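You operate a simulated robot arm through the tools that you are given. There is no shell and no other tool. Be economical: measure what you need, move in short steps, check, and stop when the job is done.

The job below is to be done with a simulated robot arm. You get a single attempt, and the scene is never put back.

Task
Take the green binder that says "bills" from the plywood bench and put it on the card folder there.

Only the result counts: the job must be done as asked and must still hold three seconds after the hand-in. Knocking over, shifting, dropping, spilling or breaking anything else fails it.

Robot
A 6-joint arm with a two-finger parallel gripper, fixed in place. Base frame: the origin is at the foot of the arm, x ahead of it, y to its left, z up; the work surface is at about z = 760. Units: mm, rad, N and s.
With the tool pointing down near the work surface it reaches from about 300 to 740 mm from the base axis. Its first joint turns from -1.152 to 1.152 rad. Payload 2.45 kg.
Tool frame: the origin (TCP) lies between the finger pads and is the grasp point; the fingertips stand 24 mm ahead of it; z points along the fingers, y is the line along which they close. Largest opening 68 mm; finger width 17, thickness 10; the body of the gripper, 40 by 70 mm, starts 41 mm behind the TCP.
Orientation is told as [roll, pitch, yaw] about the base's x, y, z axes, in that order, counted from this pose: with the fingers straight down and closing along the base's y, the tool's x points along the base's -x, its y along +y and its z along -z.

Tools
- The arm moves only by the tool arm_command. Its argument "targets" is a list of rows, each a list of 2 entries, a list of its own where there are three numbers: the shift along the tool's x, y, z in mm, then the turn, a rotation vector about the tool's x, y, z in rad. In form: [[[tx, ty, tz], [ax, ay, az]], ...]. A call has 1 to 20 rows; each row shifts and turns the commanded pose from where the row before left it, along the tool's axes as they then stand. "jaw" is the finger opening in mm, from 0 to 68, set as the call begins (left out, the last holds). A row lasts 0.2 s, in which the tool goes at most 50 mm and 0.15 rad; a call with a longer step from one row to the next is refused whole, and so is a gripper value outside its range. Where a pose cannot be reached the arm comes as near as it can. A force on the tool above 40 N (or 10 N above the force at the start of the call, whichever is more), or a blocked arm, ends the call early, and 0.2 s more pass. The fingers move at their own pace (about 108 mm/s each) and stop on an object; they squeeze with about 45 N. The grip force told is the motor's: it shows also when the fingers shut on nothing. Time passes only in rows, and 0.2 s behind the last, so rows that do not move let the fingers close. It gives the time, the measured TCP pose, the force on the tool (base axes), the opening and the grip force at its end, in the units of the frame above (readings bear some noise), and new pictures: "pictures" is both (left out), scene, wrist or none.
- Cameras (640 x 400 px; columns grow to the right, rows downward): "scene" is fixed at [155.8, 410.5, 1454.5]; the picture's right is [-0.83, -0.55, 0.00], its down [-0.37, 0.56, -0.74] and it looks along [0.41, -0.62, -0.67] (base axes); focal length 326 px, centre (320, 200). "wrist" rides on the gripper at [84, 11, -75] in the tool frame; the picture's right is [-0.13, 0.99, 0.00], its down [-0.60, -0.08, -0.79] and it looks along [-0.79, -0.10, 0.61] (tool axes); focal length 251 px, centre (320, 200). There is no depth. A picture from a camera that has moved, and an enlarged one, comes with that camera's place and axes in the base frame and with its lens.
- zoom(camera, box): a new picture of the part [left, top, right, bottom] of that camera's present view, enlarged. It takes no simulated time.
- hand_in(): hands the job in; it is judged then, once.

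Go step by step. Nothing tells you positions but the pictures and the camera data: compare them with the known pose of the tool, close in by small moves and look again before you grip or let go. The budget is 90 turns and 170 pictures, counting those below and the enlarged ones. Unless the task says otherwise, let go and move clear before handing in, and close with one line.

The tools are called as a command line: name --argument value ..., lists and objects as JSON in quotes. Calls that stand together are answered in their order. arm_command: Moves the arm, as the interface text tells. Its arguments: {"type":"object","properties":{"targets":{"type":"array","items":{"type":"array"}},"jaw":{"type":"number"},"pictures":{"type":"string","enum":["both","scene","wrist","none"]}},"required":["targets"]} The other tools are called the same way: zoom (camera, box) takes an enlarged picture of a part of a camera's view; hand_in () hands the job in.

At the start:

```text
time: 0.0
tcp_pos: [401.8, -265.2, 1021.5]
tool_rot: [-0.001, 0.0, 0.0]
contact_force: [-0.5, 0.0, 0.0]
grip_width: 68.0
finger_force: 0.2
```

scene: 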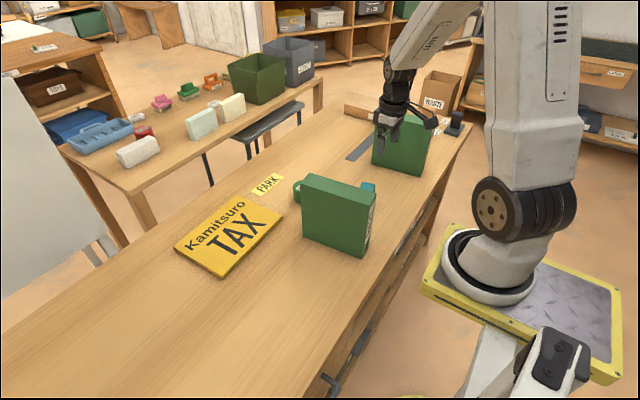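
wrist: 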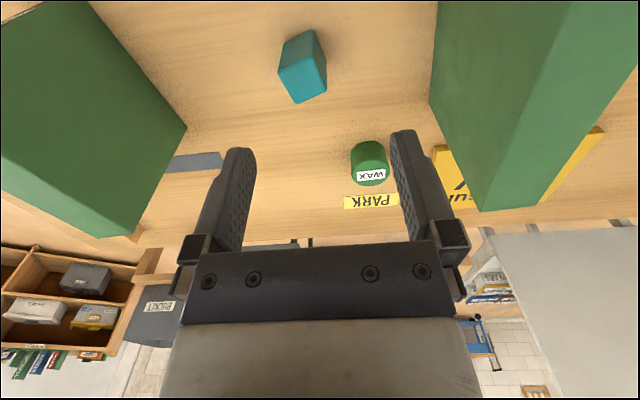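

I see two green binders standing on the bench and a yellow card folder ("Kamitsuro TAX"). I first need to read the labels on the binders.

zoom --camera "scene" --box '[280, 160, 400, 270]'

zoom --camera "scene" --box '[340, 80, 480, 190]'

zoom --camera "scene" --box '[160, 160, 300, 280]'

```text
3.64 times, centred on (340, 215) of scene
camera zoom: at [155.8, 410.5, 1454.5], right [-0.83, -0.55, 0.0], down [-0.37, 0.56, -0.74], along [0.41, -0.62, -0.67], focal length 1186 px, centre (247, 146)
```

zoom: 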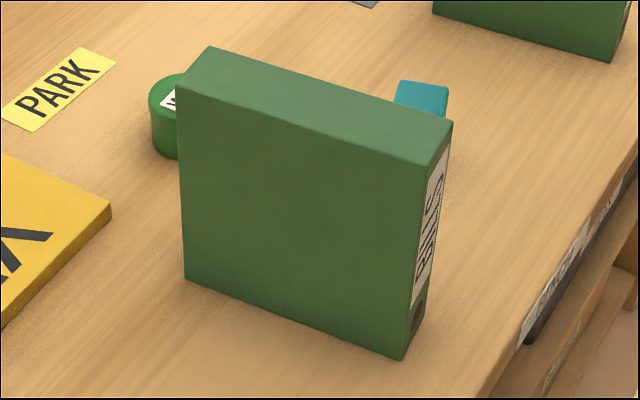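

```text
3.64 times, centred on (410, 135) of scene
camera zoom: at [155.8, 410.5, 1454.5], right [-0.83, -0.55, 0.0], down [-0.37, 0.56, -0.74], along [0.41, -0.62, -0.67], focal length 1186 px, centre (-7, 436)
```

zoom: 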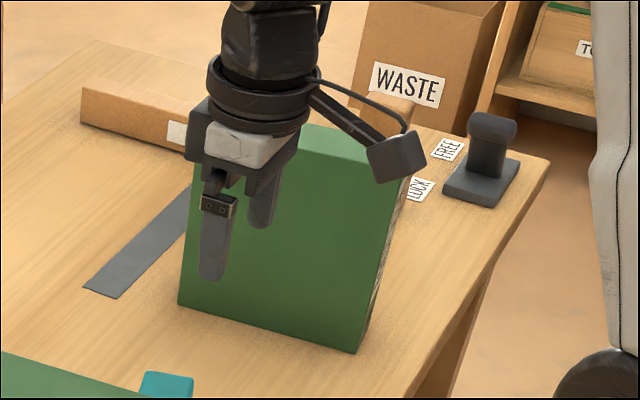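

```text
3.33 times, centred on (230, 220) of scene
camera zoom: at [155.8, 410.5, 1454.5], right [-0.83, -0.55, 0.0], down [-0.37, 0.56, -0.74], along [0.41, -0.62, -0.67], focal length 1087 px, centre (620, 133)
```

zoom: 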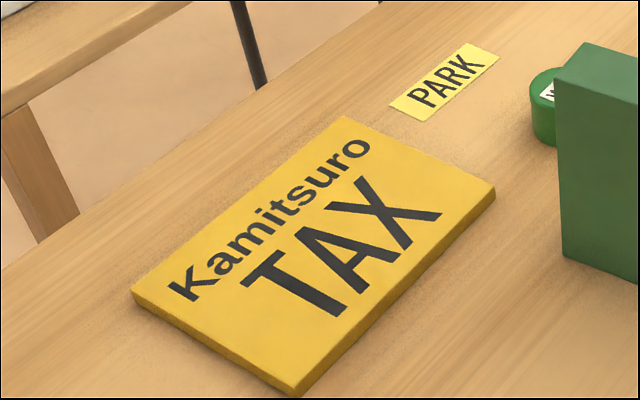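

The near binder's spine seems to read "BILLS"; I'll look closer at both spines.

zoom --camera "scene" --box '[350, 185, 382, 260]'

zoom --camera "scene" --box '[412, 115, 437, 180]'

```text
5.33 times, centred on (366, 222) of scene
camera zoom: at [155.8, 410.5, 1454.5], right [-0.83, -0.55, 0.0], down [-0.37, 0.56, -0.74], along [0.41, -0.62, -0.67], focal length 1739 px, centre (75, 80)
```

zoom: 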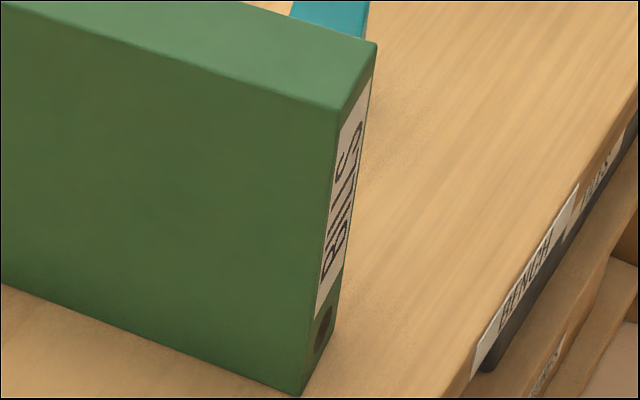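

```text
6.15 times, centred on (424, 148) of scene
camera zoom: at [155.8, 410.5, 1454.5], right [-0.83, -0.55, 0.0], down [-0.37, 0.56, -0.74], along [0.41, -0.62, -0.67], focal length 2007 px, centre (-323, 523)
```

zoom: 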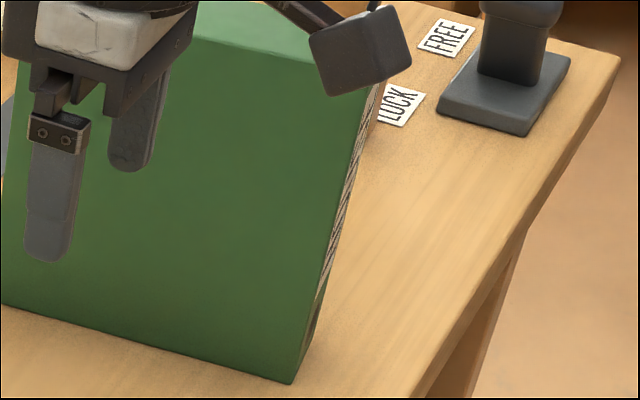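

The near binder spans about x 359–535, y −135 to −70, top at z≈961, and its spine faces the base. I'll move the wrist camera in front of the spine to read the label before grasping.

arm_command --targets '[[[0, 0, -20], [0, 0, 0]], [[0, 0, -20], [0, 0, 0]], [[18, 35, 0], [0, 0, 0]], [[18, 35, 0], [0, 0, 0]], [[18, 35, 0], [0, 0, 0]], [[18, 35, 0], [0, 0, 0]], [[18, 0, 0], [0, 0, 0]]]' --jaw 68 --pictures "wrist"

```text
time: 1.6
tcp_pos: [310.1, -125.8, 1060.9]
tool_rot: [-0.003, -0.001, 0.0]
contact_force: [0.5, 0.8, -0.1]
grip_width: 68.2
finger_force: 0.0
camera wrist: at [226.7, -115.0, 1136.5], right [0.13, 0.99, 0.0], down [0.6, -0.08, 0.79], along [0.79, -0.1, -0.61], focal length 251 px, centre (320, 200)
```

wrist: 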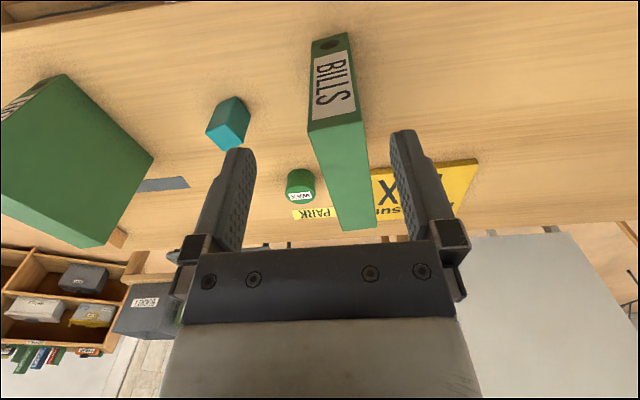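

It is confirmed: the label reads "BILLS". I place its centre at about (444, −108), yaw about 0.115, thickness about 45; I go above it and align.

arm_command --targets '[[[-45, 6, 0], [0, 0, 0]], [[-45, 6, 0], [0, 0, 0]], [[-44, 6, 0], [0, 0, 0]], [[0, 0, 25], [0, 0, -0.115]], [[0, 0, 25], [0, 0, 0]], [[0, 0, 0], [0, 0, 0]]]'

```text
time: 3.0
tcp_pos: [446.5, -105.7, 1012.3]
tool_rot: [-0.002, -0.002, 0.116]
contact_force: [-0.2, 0.5, 0.2]
grip_width: 67.8
finger_force: 0.1
camera wrist: at [361.8, -105.1, 1086.1], right [0.01, 1.0, 0.0], down [0.61, -0.01, 0.79], along [0.79, -0.01, -0.61], focal length 251 px, centre (320, 200)
```

scene: 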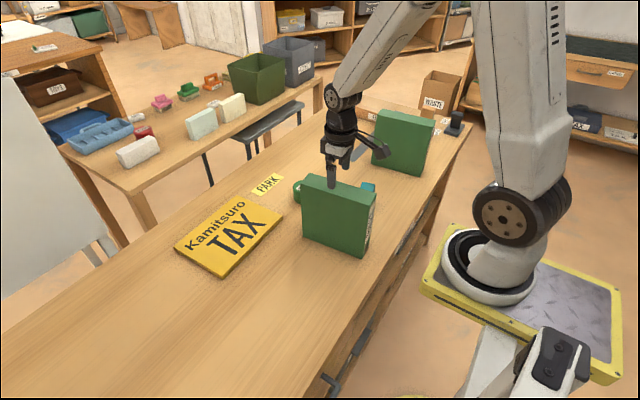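
wrist: 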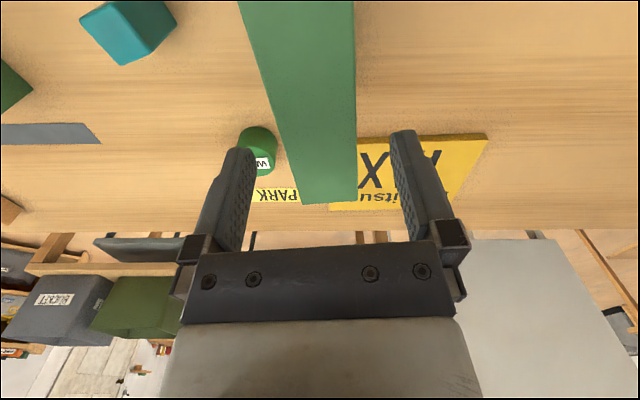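

The jaws straddle the binder top, with the binder's mid-line about 3 mm to the −y side. I correct that and lower in steps.

arm_command --targets '[[[4, -3.5, 0], [0, 0, 0.008]], [[0, 0, 15], [0, 0, 0]], [[0, 0, 15], [0, 0, 0]], [[0, 0, 0], [0, 0, 0]]]' --pictures "both"

zoom --camera "scene" --box '[290, 130, 390, 220]'

```text
time: 4.0
tcp_pos: [441.0, -109.9, 980.0]
tool_rot: [-0.004, -0.001, 0.106]
contact_force: [-0.1, 0.1, 0.7]
grip_width: 67.9
finger_force: 0.0
camera wrist: at [356.8, -108.1, 1055.0], right [0.02, 1.0, 0.0], down [0.61, -0.01, 0.79], along [0.79, -0.02, -0.61], focal length 251 px, centre (320, 200)
```

scene: 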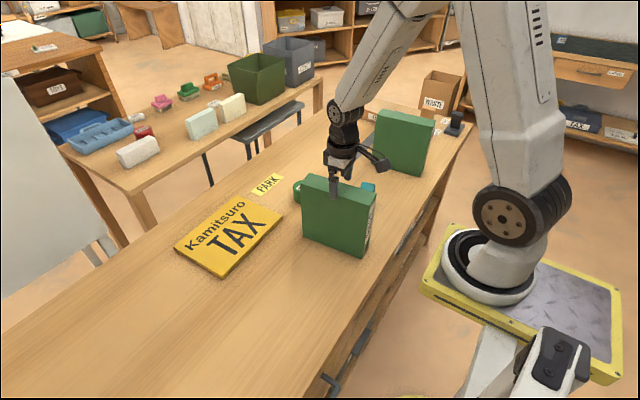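
wrist: 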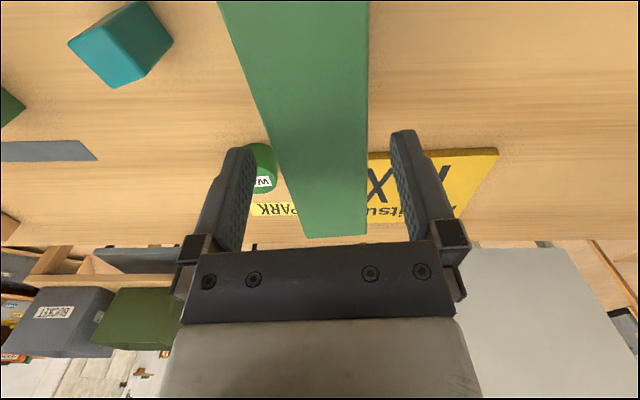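

```text
4.44 times, centred on (340, 175) of scene
camera zoom: at [155.9, 410.5, 1454.5], right [-0.83, -0.55, 0.0], down [-0.37, 0.56, -0.74], along [0.41, -0.62, -0.67], focal length 1450 px, centre (231, 311)
```

zoom: 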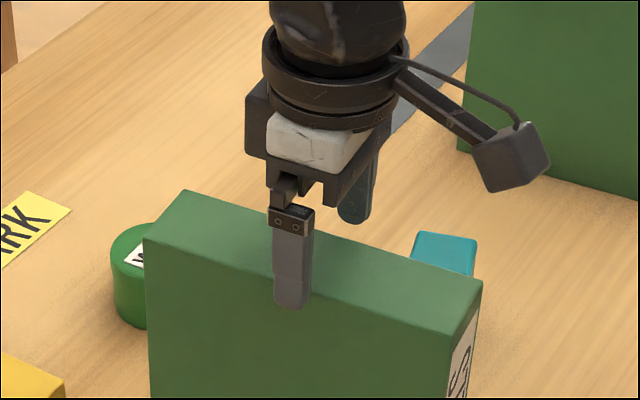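

The fingers are straddling the top symmetrically. I lower to z≈937 and close.

arm_command --targets '[[[0, 0, 14], [0, 0, 0]], [[0, 0, 14], [0, 0, 0]], [[0, 0, 15], [0, 0, 0]], [[0, 0, 0], [0, 0, 0]]]' --pictures "wrist"

```text
time: 5.0
tcp_pos: [441.5, -111.4, 938.7]
tool_rot: [-0.001, -0.002, 0.107]
contact_force: [0.1, 0.1, 0.2]
grip_width: 67.9
finger_force: 0.1
camera wrist: at [356.6, -109.4, 1012.5], right [0.02, 1.0, 0.0], down [0.61, -0.01, 0.79], along [0.79, -0.02, -0.61], focal length 251 px, centre (320, 200)
```

wrist: 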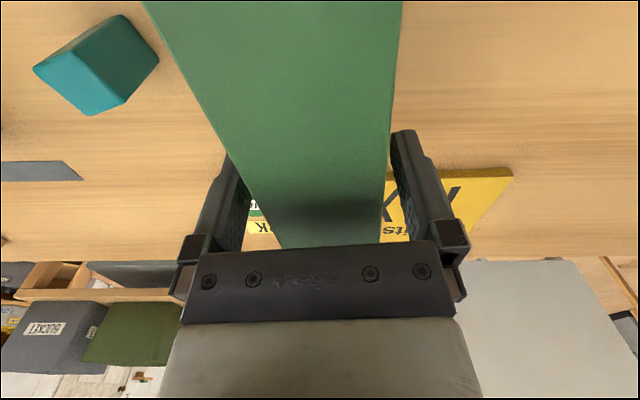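

The binder sits between the fingers, free of both. I close the jaw.

arm_command --targets '[[[0, 0, 0], [0, 0, 0]], [[0, 0, 0], [0, 0, 0]], [[0, 0, 0], [0, 0, 0]]]' --jaw 30 --pictures "wrist"

```text
time: 5.8
tcp_pos: [441.8, -112.0, 938.1]
tool_rot: [-0.002, 0.0, 0.108]
contact_force: [0.2, -0.8, -0.2]
grip_width: 49.9
finger_force: 45.0
camera wrist: at [356.5, -109.4, 1012.7], right [0.02, 1.0, 0.0], down [0.61, -0.01, 0.79], along [0.79, -0.02, -0.61], focal length 251 px, centre (320, 200)
```

wrist: 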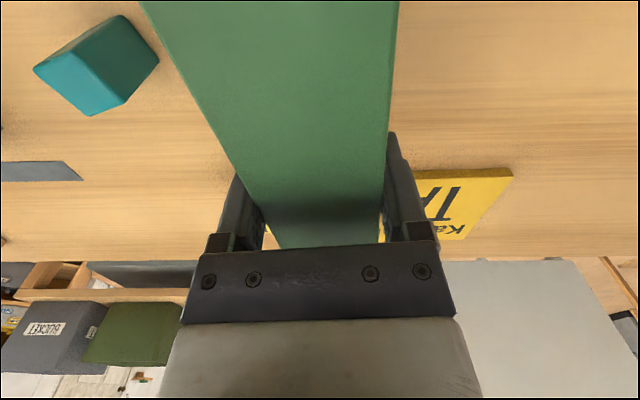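

The grip holds at about 50 mm with 45 N. I lift a little and look for tilt and slip.

arm_command --targets '[[[0, 0, -5], [0, 0, 0]], [[0, 0, -10], [0, 0, 0]], [[0, 0, -15], [0, 0, 0]], [[0, 0, 0], [0, 0, 0]]]' --jaw 30

zoom --camera "scene" --box '[280, 150, 400, 270]'

```text
time: 6.8
tcp_pos: [442.2, -111.3, 969.3]
tool_rot: [-0.001, -0.001, 0.105]
contact_force: [0.6, 0.1, -4.0]
grip_width: 50.0
finger_force: 45.5
camera wrist: at [356.8, -109.1, 1042.7], right [0.02, 1.0, 0.0], down [0.61, -0.01, 0.79], along [0.79, -0.02, -0.61], focal length 251 px, centre (320, 200)
```

scene: 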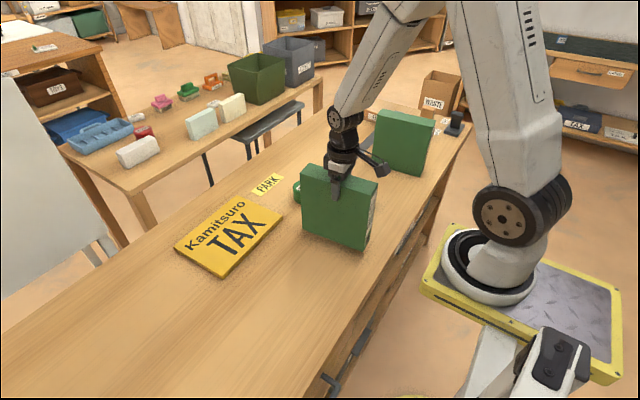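
wrist: 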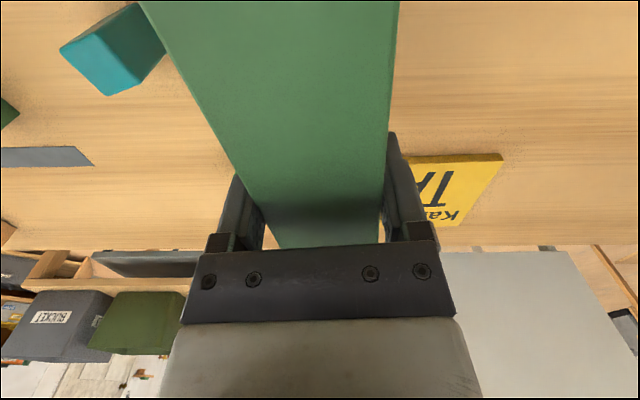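

```text
3.33 times, centred on (340, 210) of scene
camera zoom: at [155.9, 410.5, 1454.5], right [-0.83, -0.55, 0.0], down [-0.37, 0.56, -0.74], along [0.41, -0.62, -0.67], focal length 1087 px, centre (253, 167)
```

zoom: 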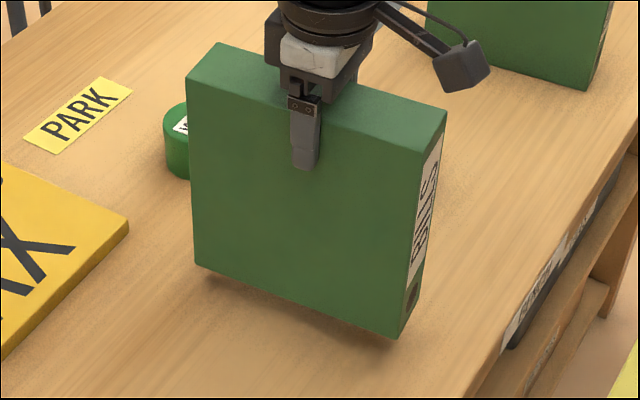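

The binder is lifted cleanly, hanging level, about 4 N. I place the folder at x≈625–800, y≈−97 to 150; I'll raise, carry to y≈26 and turn it 90° so that its length runs along the folder's long side.

arm_command --targets '[[[0, 0, -20], [0, 0, 0]], [[0, 0, -20], [0, 0, 0]], [[0, 0, -20], [0, 0, 0]], [[-3, 27, 0], [0, 0, 0]], [[-3, 27, 0], [0, 0, 0]], [[-3, 27, 0], [0, 0, 0]], [[-3, 27, 0], [0, 0, 0]], [[-3, 28, 0], [0, 0, 0]], [[0, 0, 0], [0, 0, 0]]]' --pictures "none"

arm_command --targets '[[[0, 0, 0], [0, 0, -0.12]], [[0, 0, 0], [0, 0, -0.12]], [[0, 0, 0], [0, 0, -0.12]], [[0, 0, 0], [0, 0, -0.12]], [[0, 0, 0], [0, 0, -0.12]], [[0, 0, 0], [0, 0, -0.12]], [[0, 0, 0], [0, 0, -0.12]], [[0, 0, 0], [0, 0, -0.12]], [[0, 0, 0], [0, 0, -0.12]], [[0, 0, 0], [0, 0, -0.12]], [[0, 0, 0], [0, 0, -0.12]], [[0, 0, 0], [0, 0, -0.12]], [[0, 0, 0], [0, 0, -0.025]], [[0, 0, 0], [0, 0, 0]]]' --pictures "both"

```text
time: 8.8
tcp_pos: [441.7, 27.3, 1026.2]
tool_rot: [-0.004, -0.003, 0.105]
contact_force: [1.8, 0.6, -4.3]
grip_width: 50.0
finger_force: 44.7
```

```text
time: 11.8
tcp_pos: [441.4, 25.6, 1027.9]
tool_rot: [-0.002, 0.002, 1.574]
contact_force: [0.0, 0.4, -3.6]
grip_width: 49.9
finger_force: 44.4
camera wrist: at [431.1, -57.8, 1102.7], right [-0.99, 0.13, 0.0], down [0.08, 0.6, 0.79], along [0.1, 0.79, -0.61], focal length 251 px, centre (320, 200)
```

scene: 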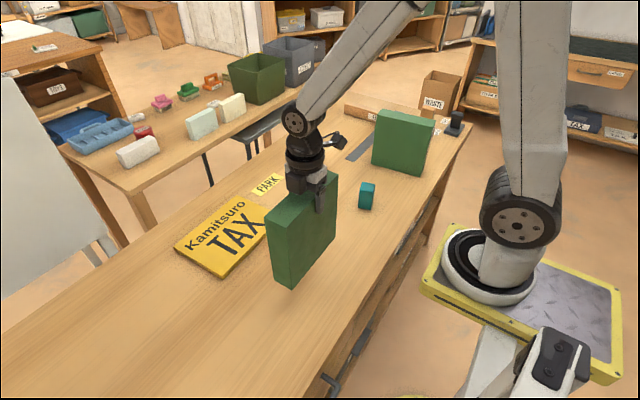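
wrist: 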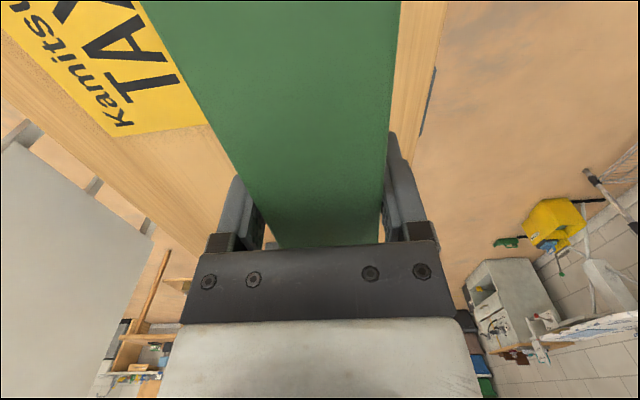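

The turn is done and the binder hangs level. Now I carry it out over the folder (+x is tool −y).

arm_command --targets '[[[0, -30, 0], [0, 0, 0]], [[0, -30, 0], [0, 0, 0]], [[0, -30, 0], [0, 0, 0]], [[0, -30, 0], [0, 0, 0]], [[0, -30, 0], [0, 0, 0]], [[0, -30, 0], [0, 0, 0]], [[0, -30, 0], [0, 0, 0]], [[0, -30, 0], [0, 0, 0]], [[0, -13, 0], [0, 0, 0]], [[0, 0, 0], [0, 0, 0]]]' --pictures "both"

zoom --camera "scene" --box '[150, 120, 310, 290]'

```text
time: 14.0
tcp_pos: [694.0, 25.9, 1028.0]
tool_rot: [-0.001, 0.001, 1.571]
contact_force: [-0.2, -0.7, -3.9]
grip_width: 49.9
finger_force: 45.3
camera wrist: at [683.4, -57.4, 1102.3], right [-0.99, 0.13, 0.0], down [0.08, 0.6, 0.79], along [0.1, 0.79, -0.61], focal length 251 px, centre (320, 200)
```

scene: 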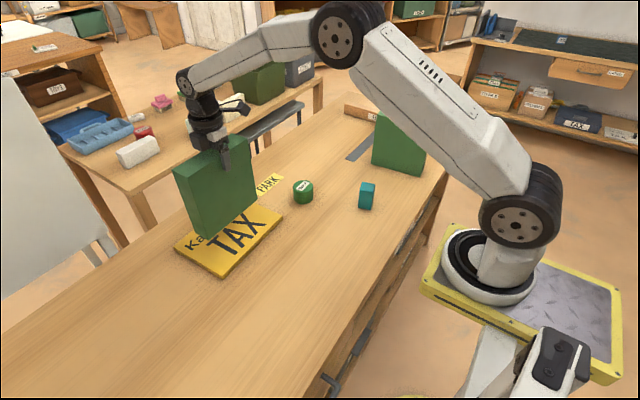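
wrist: 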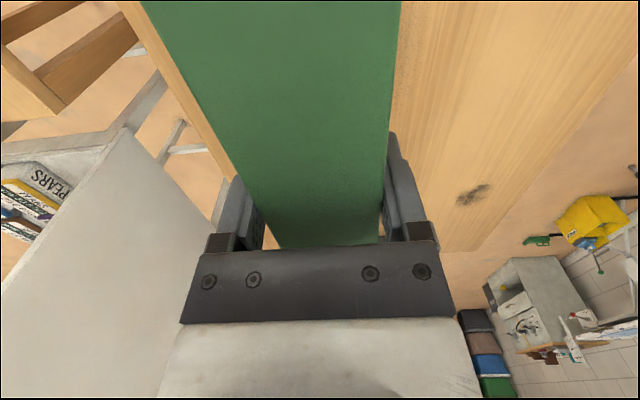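

```text
2.35 times, centred on (230, 205) of scene
camera zoom: at [155.9, 410.5, 1454.5], right [-0.83, -0.55, 0.0], down [-0.37, 0.56, -0.74], along [0.41, -0.62, -0.67], focal length 767 px, centre (532, 188)
```

zoom: 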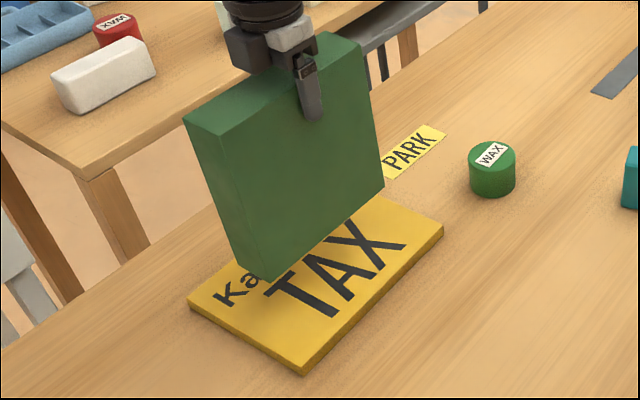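

The binder hangs over the folder within its outline. I lower to about 10 mm above expected contact and check.

arm_command --targets '[[[0, -6, 15], [0, 0, 0]], [[0, 0, 15], [0, 0, 0]], [[0, 0, 15], [0, 0, 0]], [[0, 0, 12], [0, 0, 0]], [[0, 0, 5], [0, 0, 0]], [[0, 0, 0], [0, 0, 0]]]' --pictures "scene"

zoom --camera "scene" --box '[150, 140, 310, 290]'

```text
time: 15.4
tcp_pos: [700.8, 26.8, 966.5]
tool_rot: [-0.003, 0.003, 1.572]
contact_force: [-0.4, 0.2, -4.2]
grip_width: 49.8
finger_force: 45.5
```

scene: 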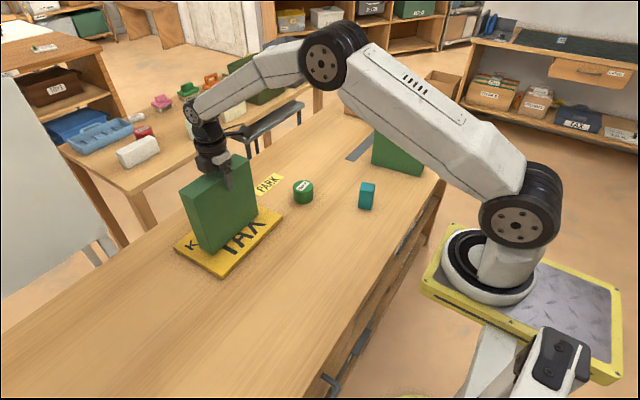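

```text
2.67 times, centred on (230, 215) of scene
camera zoom: at [155.9, 410.5, 1454.5], right [-0.83, -0.55, 0.0], down [-0.37, 0.56, -0.74], along [0.41, -0.62, -0.67], focal length 870 px, centre (560, 160)
```

zoom: 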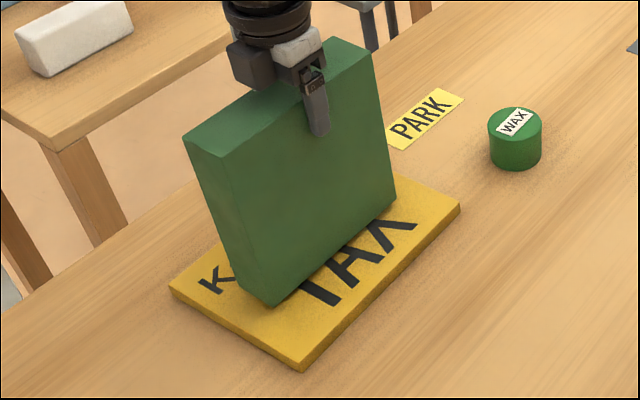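

It's well inside the folder outline. I lower in 2 mm steps, watching the force for contact.

arm_command --targets '[[[0, 0, 2], [0, 0, 0]], [[0, 0, 2], [0, 0, 0]], [[0, 0, 2], [0, 0, 0]], [[0, 0, 0], [0, 0, 0]]]' --pictures "none"

arm_command --targets '[[[0, 0, 1.5], [0, 0, 0]], [[0, 0, 1.5], [0, 0, 0]], [[0, 0, 0], [0, 0, 0]]]' --pictures "scene"

zoom --camera "scene" --box '[170, 190, 290, 280]'

```text
time: 16.4
tcp_pos: [701.7, 26.0, 960.8]
tool_rot: [-0.001, 0.001, 1.573]
contact_force: [0.5, 0.5, -3.2]
grip_width: 49.8
finger_force: 45.4
```

```text
time: 17.2
tcp_pos: [699.6, 26.6, 956.5]
tool_rot: [0.001, 0.002, 1.571]
contact_force: [0.6, 0.8, -3.4]
grip_width: 49.9
finger_force: 44.5
```

scene: 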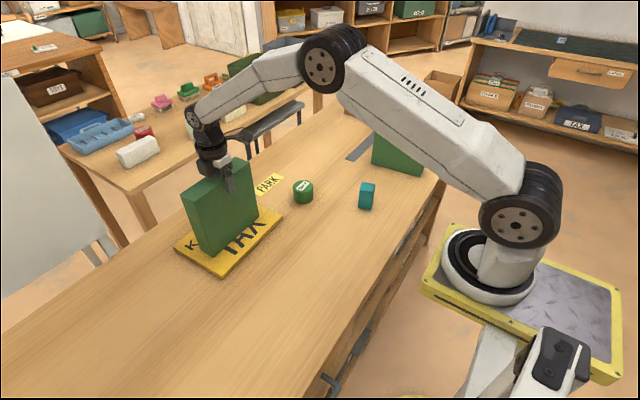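

```text
4.44 times, centred on (230, 235) of scene
camera zoom: at [155.9, 410.5, 1454.5], right [-0.83, -0.55, 0.0], down [-0.37, 0.56, -0.74], along [0.41, -0.62, -0.67], focal length 1450 px, centre (720, 44)
```

zoom: 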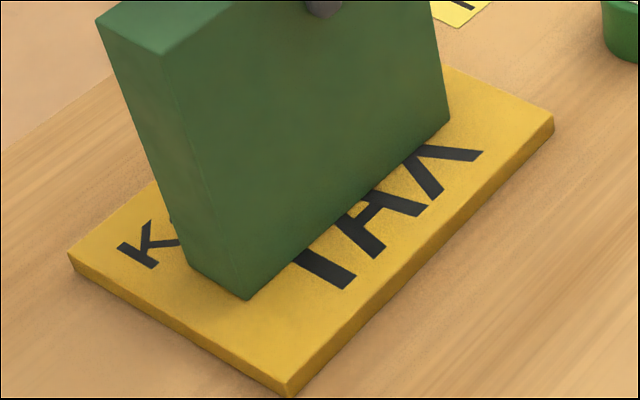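

No contact force yet; a small gap remains. I continue in small steps.

arm_command --targets '[[[0, 0, 1], [0, 0, 0]], [[0, 0, 1], [0, 0, 0]], [[0, 0, 0], [0, 0, 0]]]' --pictures "none"

```text
time: 18.0
tcp_pos: [700.7, 27.6, 956.4]
tool_rot: [-0.002, 0.0, 1.57]
contact_force: [-3.4, -1.9, 8.0]
grip_width: 50.0
finger_force: 45.6
```

Contact: the vertical force turned from −4 to +8 N, so the binder rests on the folder. I open the jaw.

arm_command --targets '[[[0, 0, 0], [0, 0, 0]], [[0, 0, 0], [0, 0, 0]]]' --jaw 68 --pictures "both"

```text
time: 18.6
tcp_pos: [701.7, 26.8, 955.0]
tool_rot: [-0.001, 0.001, 1.573]
contact_force: [0.1, -0.4, -0.5]
grip_width: 68.2
finger_force: 0.0
camera wrist: at [689.5, -57.1, 1029.6], right [-0.99, 0.13, 0.0], down [0.08, 0.6, 0.79], along [0.1, 0.79, -0.61], focal length 251 px, centre (320, 200)
```

scene: 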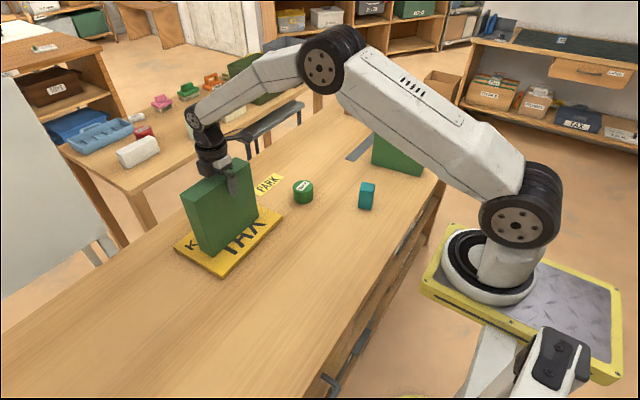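
wrist: 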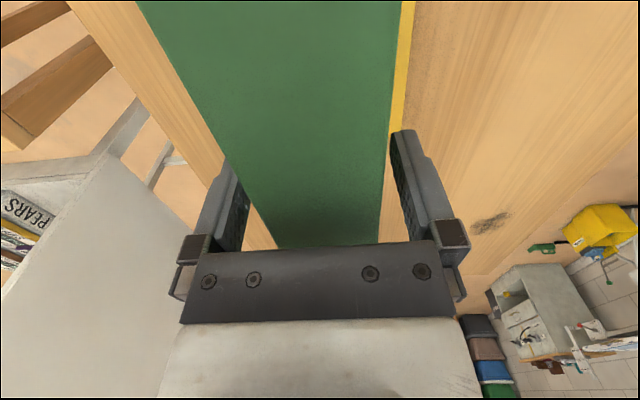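

The binder stands free and both fingers are clear of it. I raise straight up and then withdraw.

arm_command --targets '[[[0, 0, -10], [0, 0, 0]], [[0, 0, -15], [0, 0, 0]], [[0, 0, -20], [0, 0, 0]], [[0, 0, -25], [0, 0, 0]], [[0, 0, -25], [0, 0, 0]], [[0, 30, 0], [0, 0, 0]], [[0, 40, 0], [0, 0, 0]], [[0, 40, 0], [0, 0, 0]], [[0, 0, 0], [0, 0, 0]]]' --pictures "scene"

zoom --camera "scene" --box '[160, 140, 320, 280]'

```text
time: 20.6
tcp_pos: [589.8, 26.9, 1049.4]
tool_rot: [-0.002, 0.002, 1.573]
contact_force: [-0.6, 0.1, 0.2]
grip_width: 67.9
finger_force: 0.0
```

scene: 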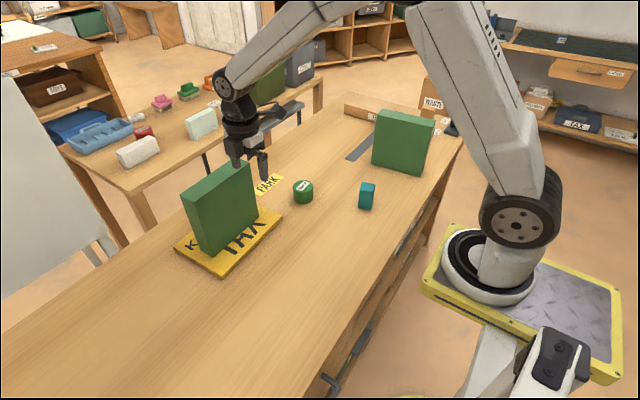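

```text
2.86 times, centred on (240, 210) of scene
camera zoom: at [155.8, 410.5, 1454.5], right [-0.83, -0.55, 0.0], down [-0.37, 0.56, -0.74], along [0.41, -0.62, -0.67], focal length 932 px, centre (549, 171)
```

zoom: 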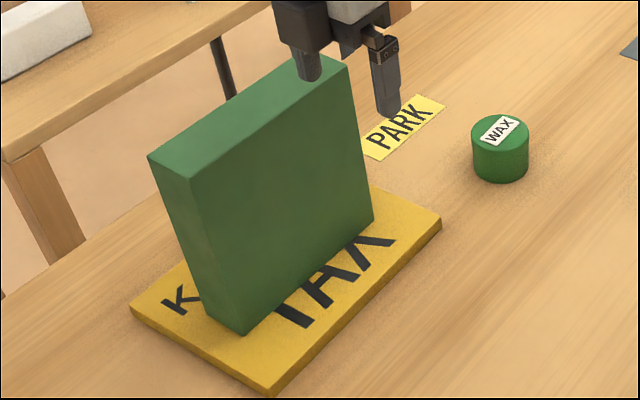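

The binder stands upright on the folder, everything else is where it was, and the gripper is clear. I hand in.

hand_in

```text
The job is handed in.
```

The green "BILLS" binder now stands upright on the yellow card folder; it held steady after release, the gripper was clear of it, and nothing else moved.
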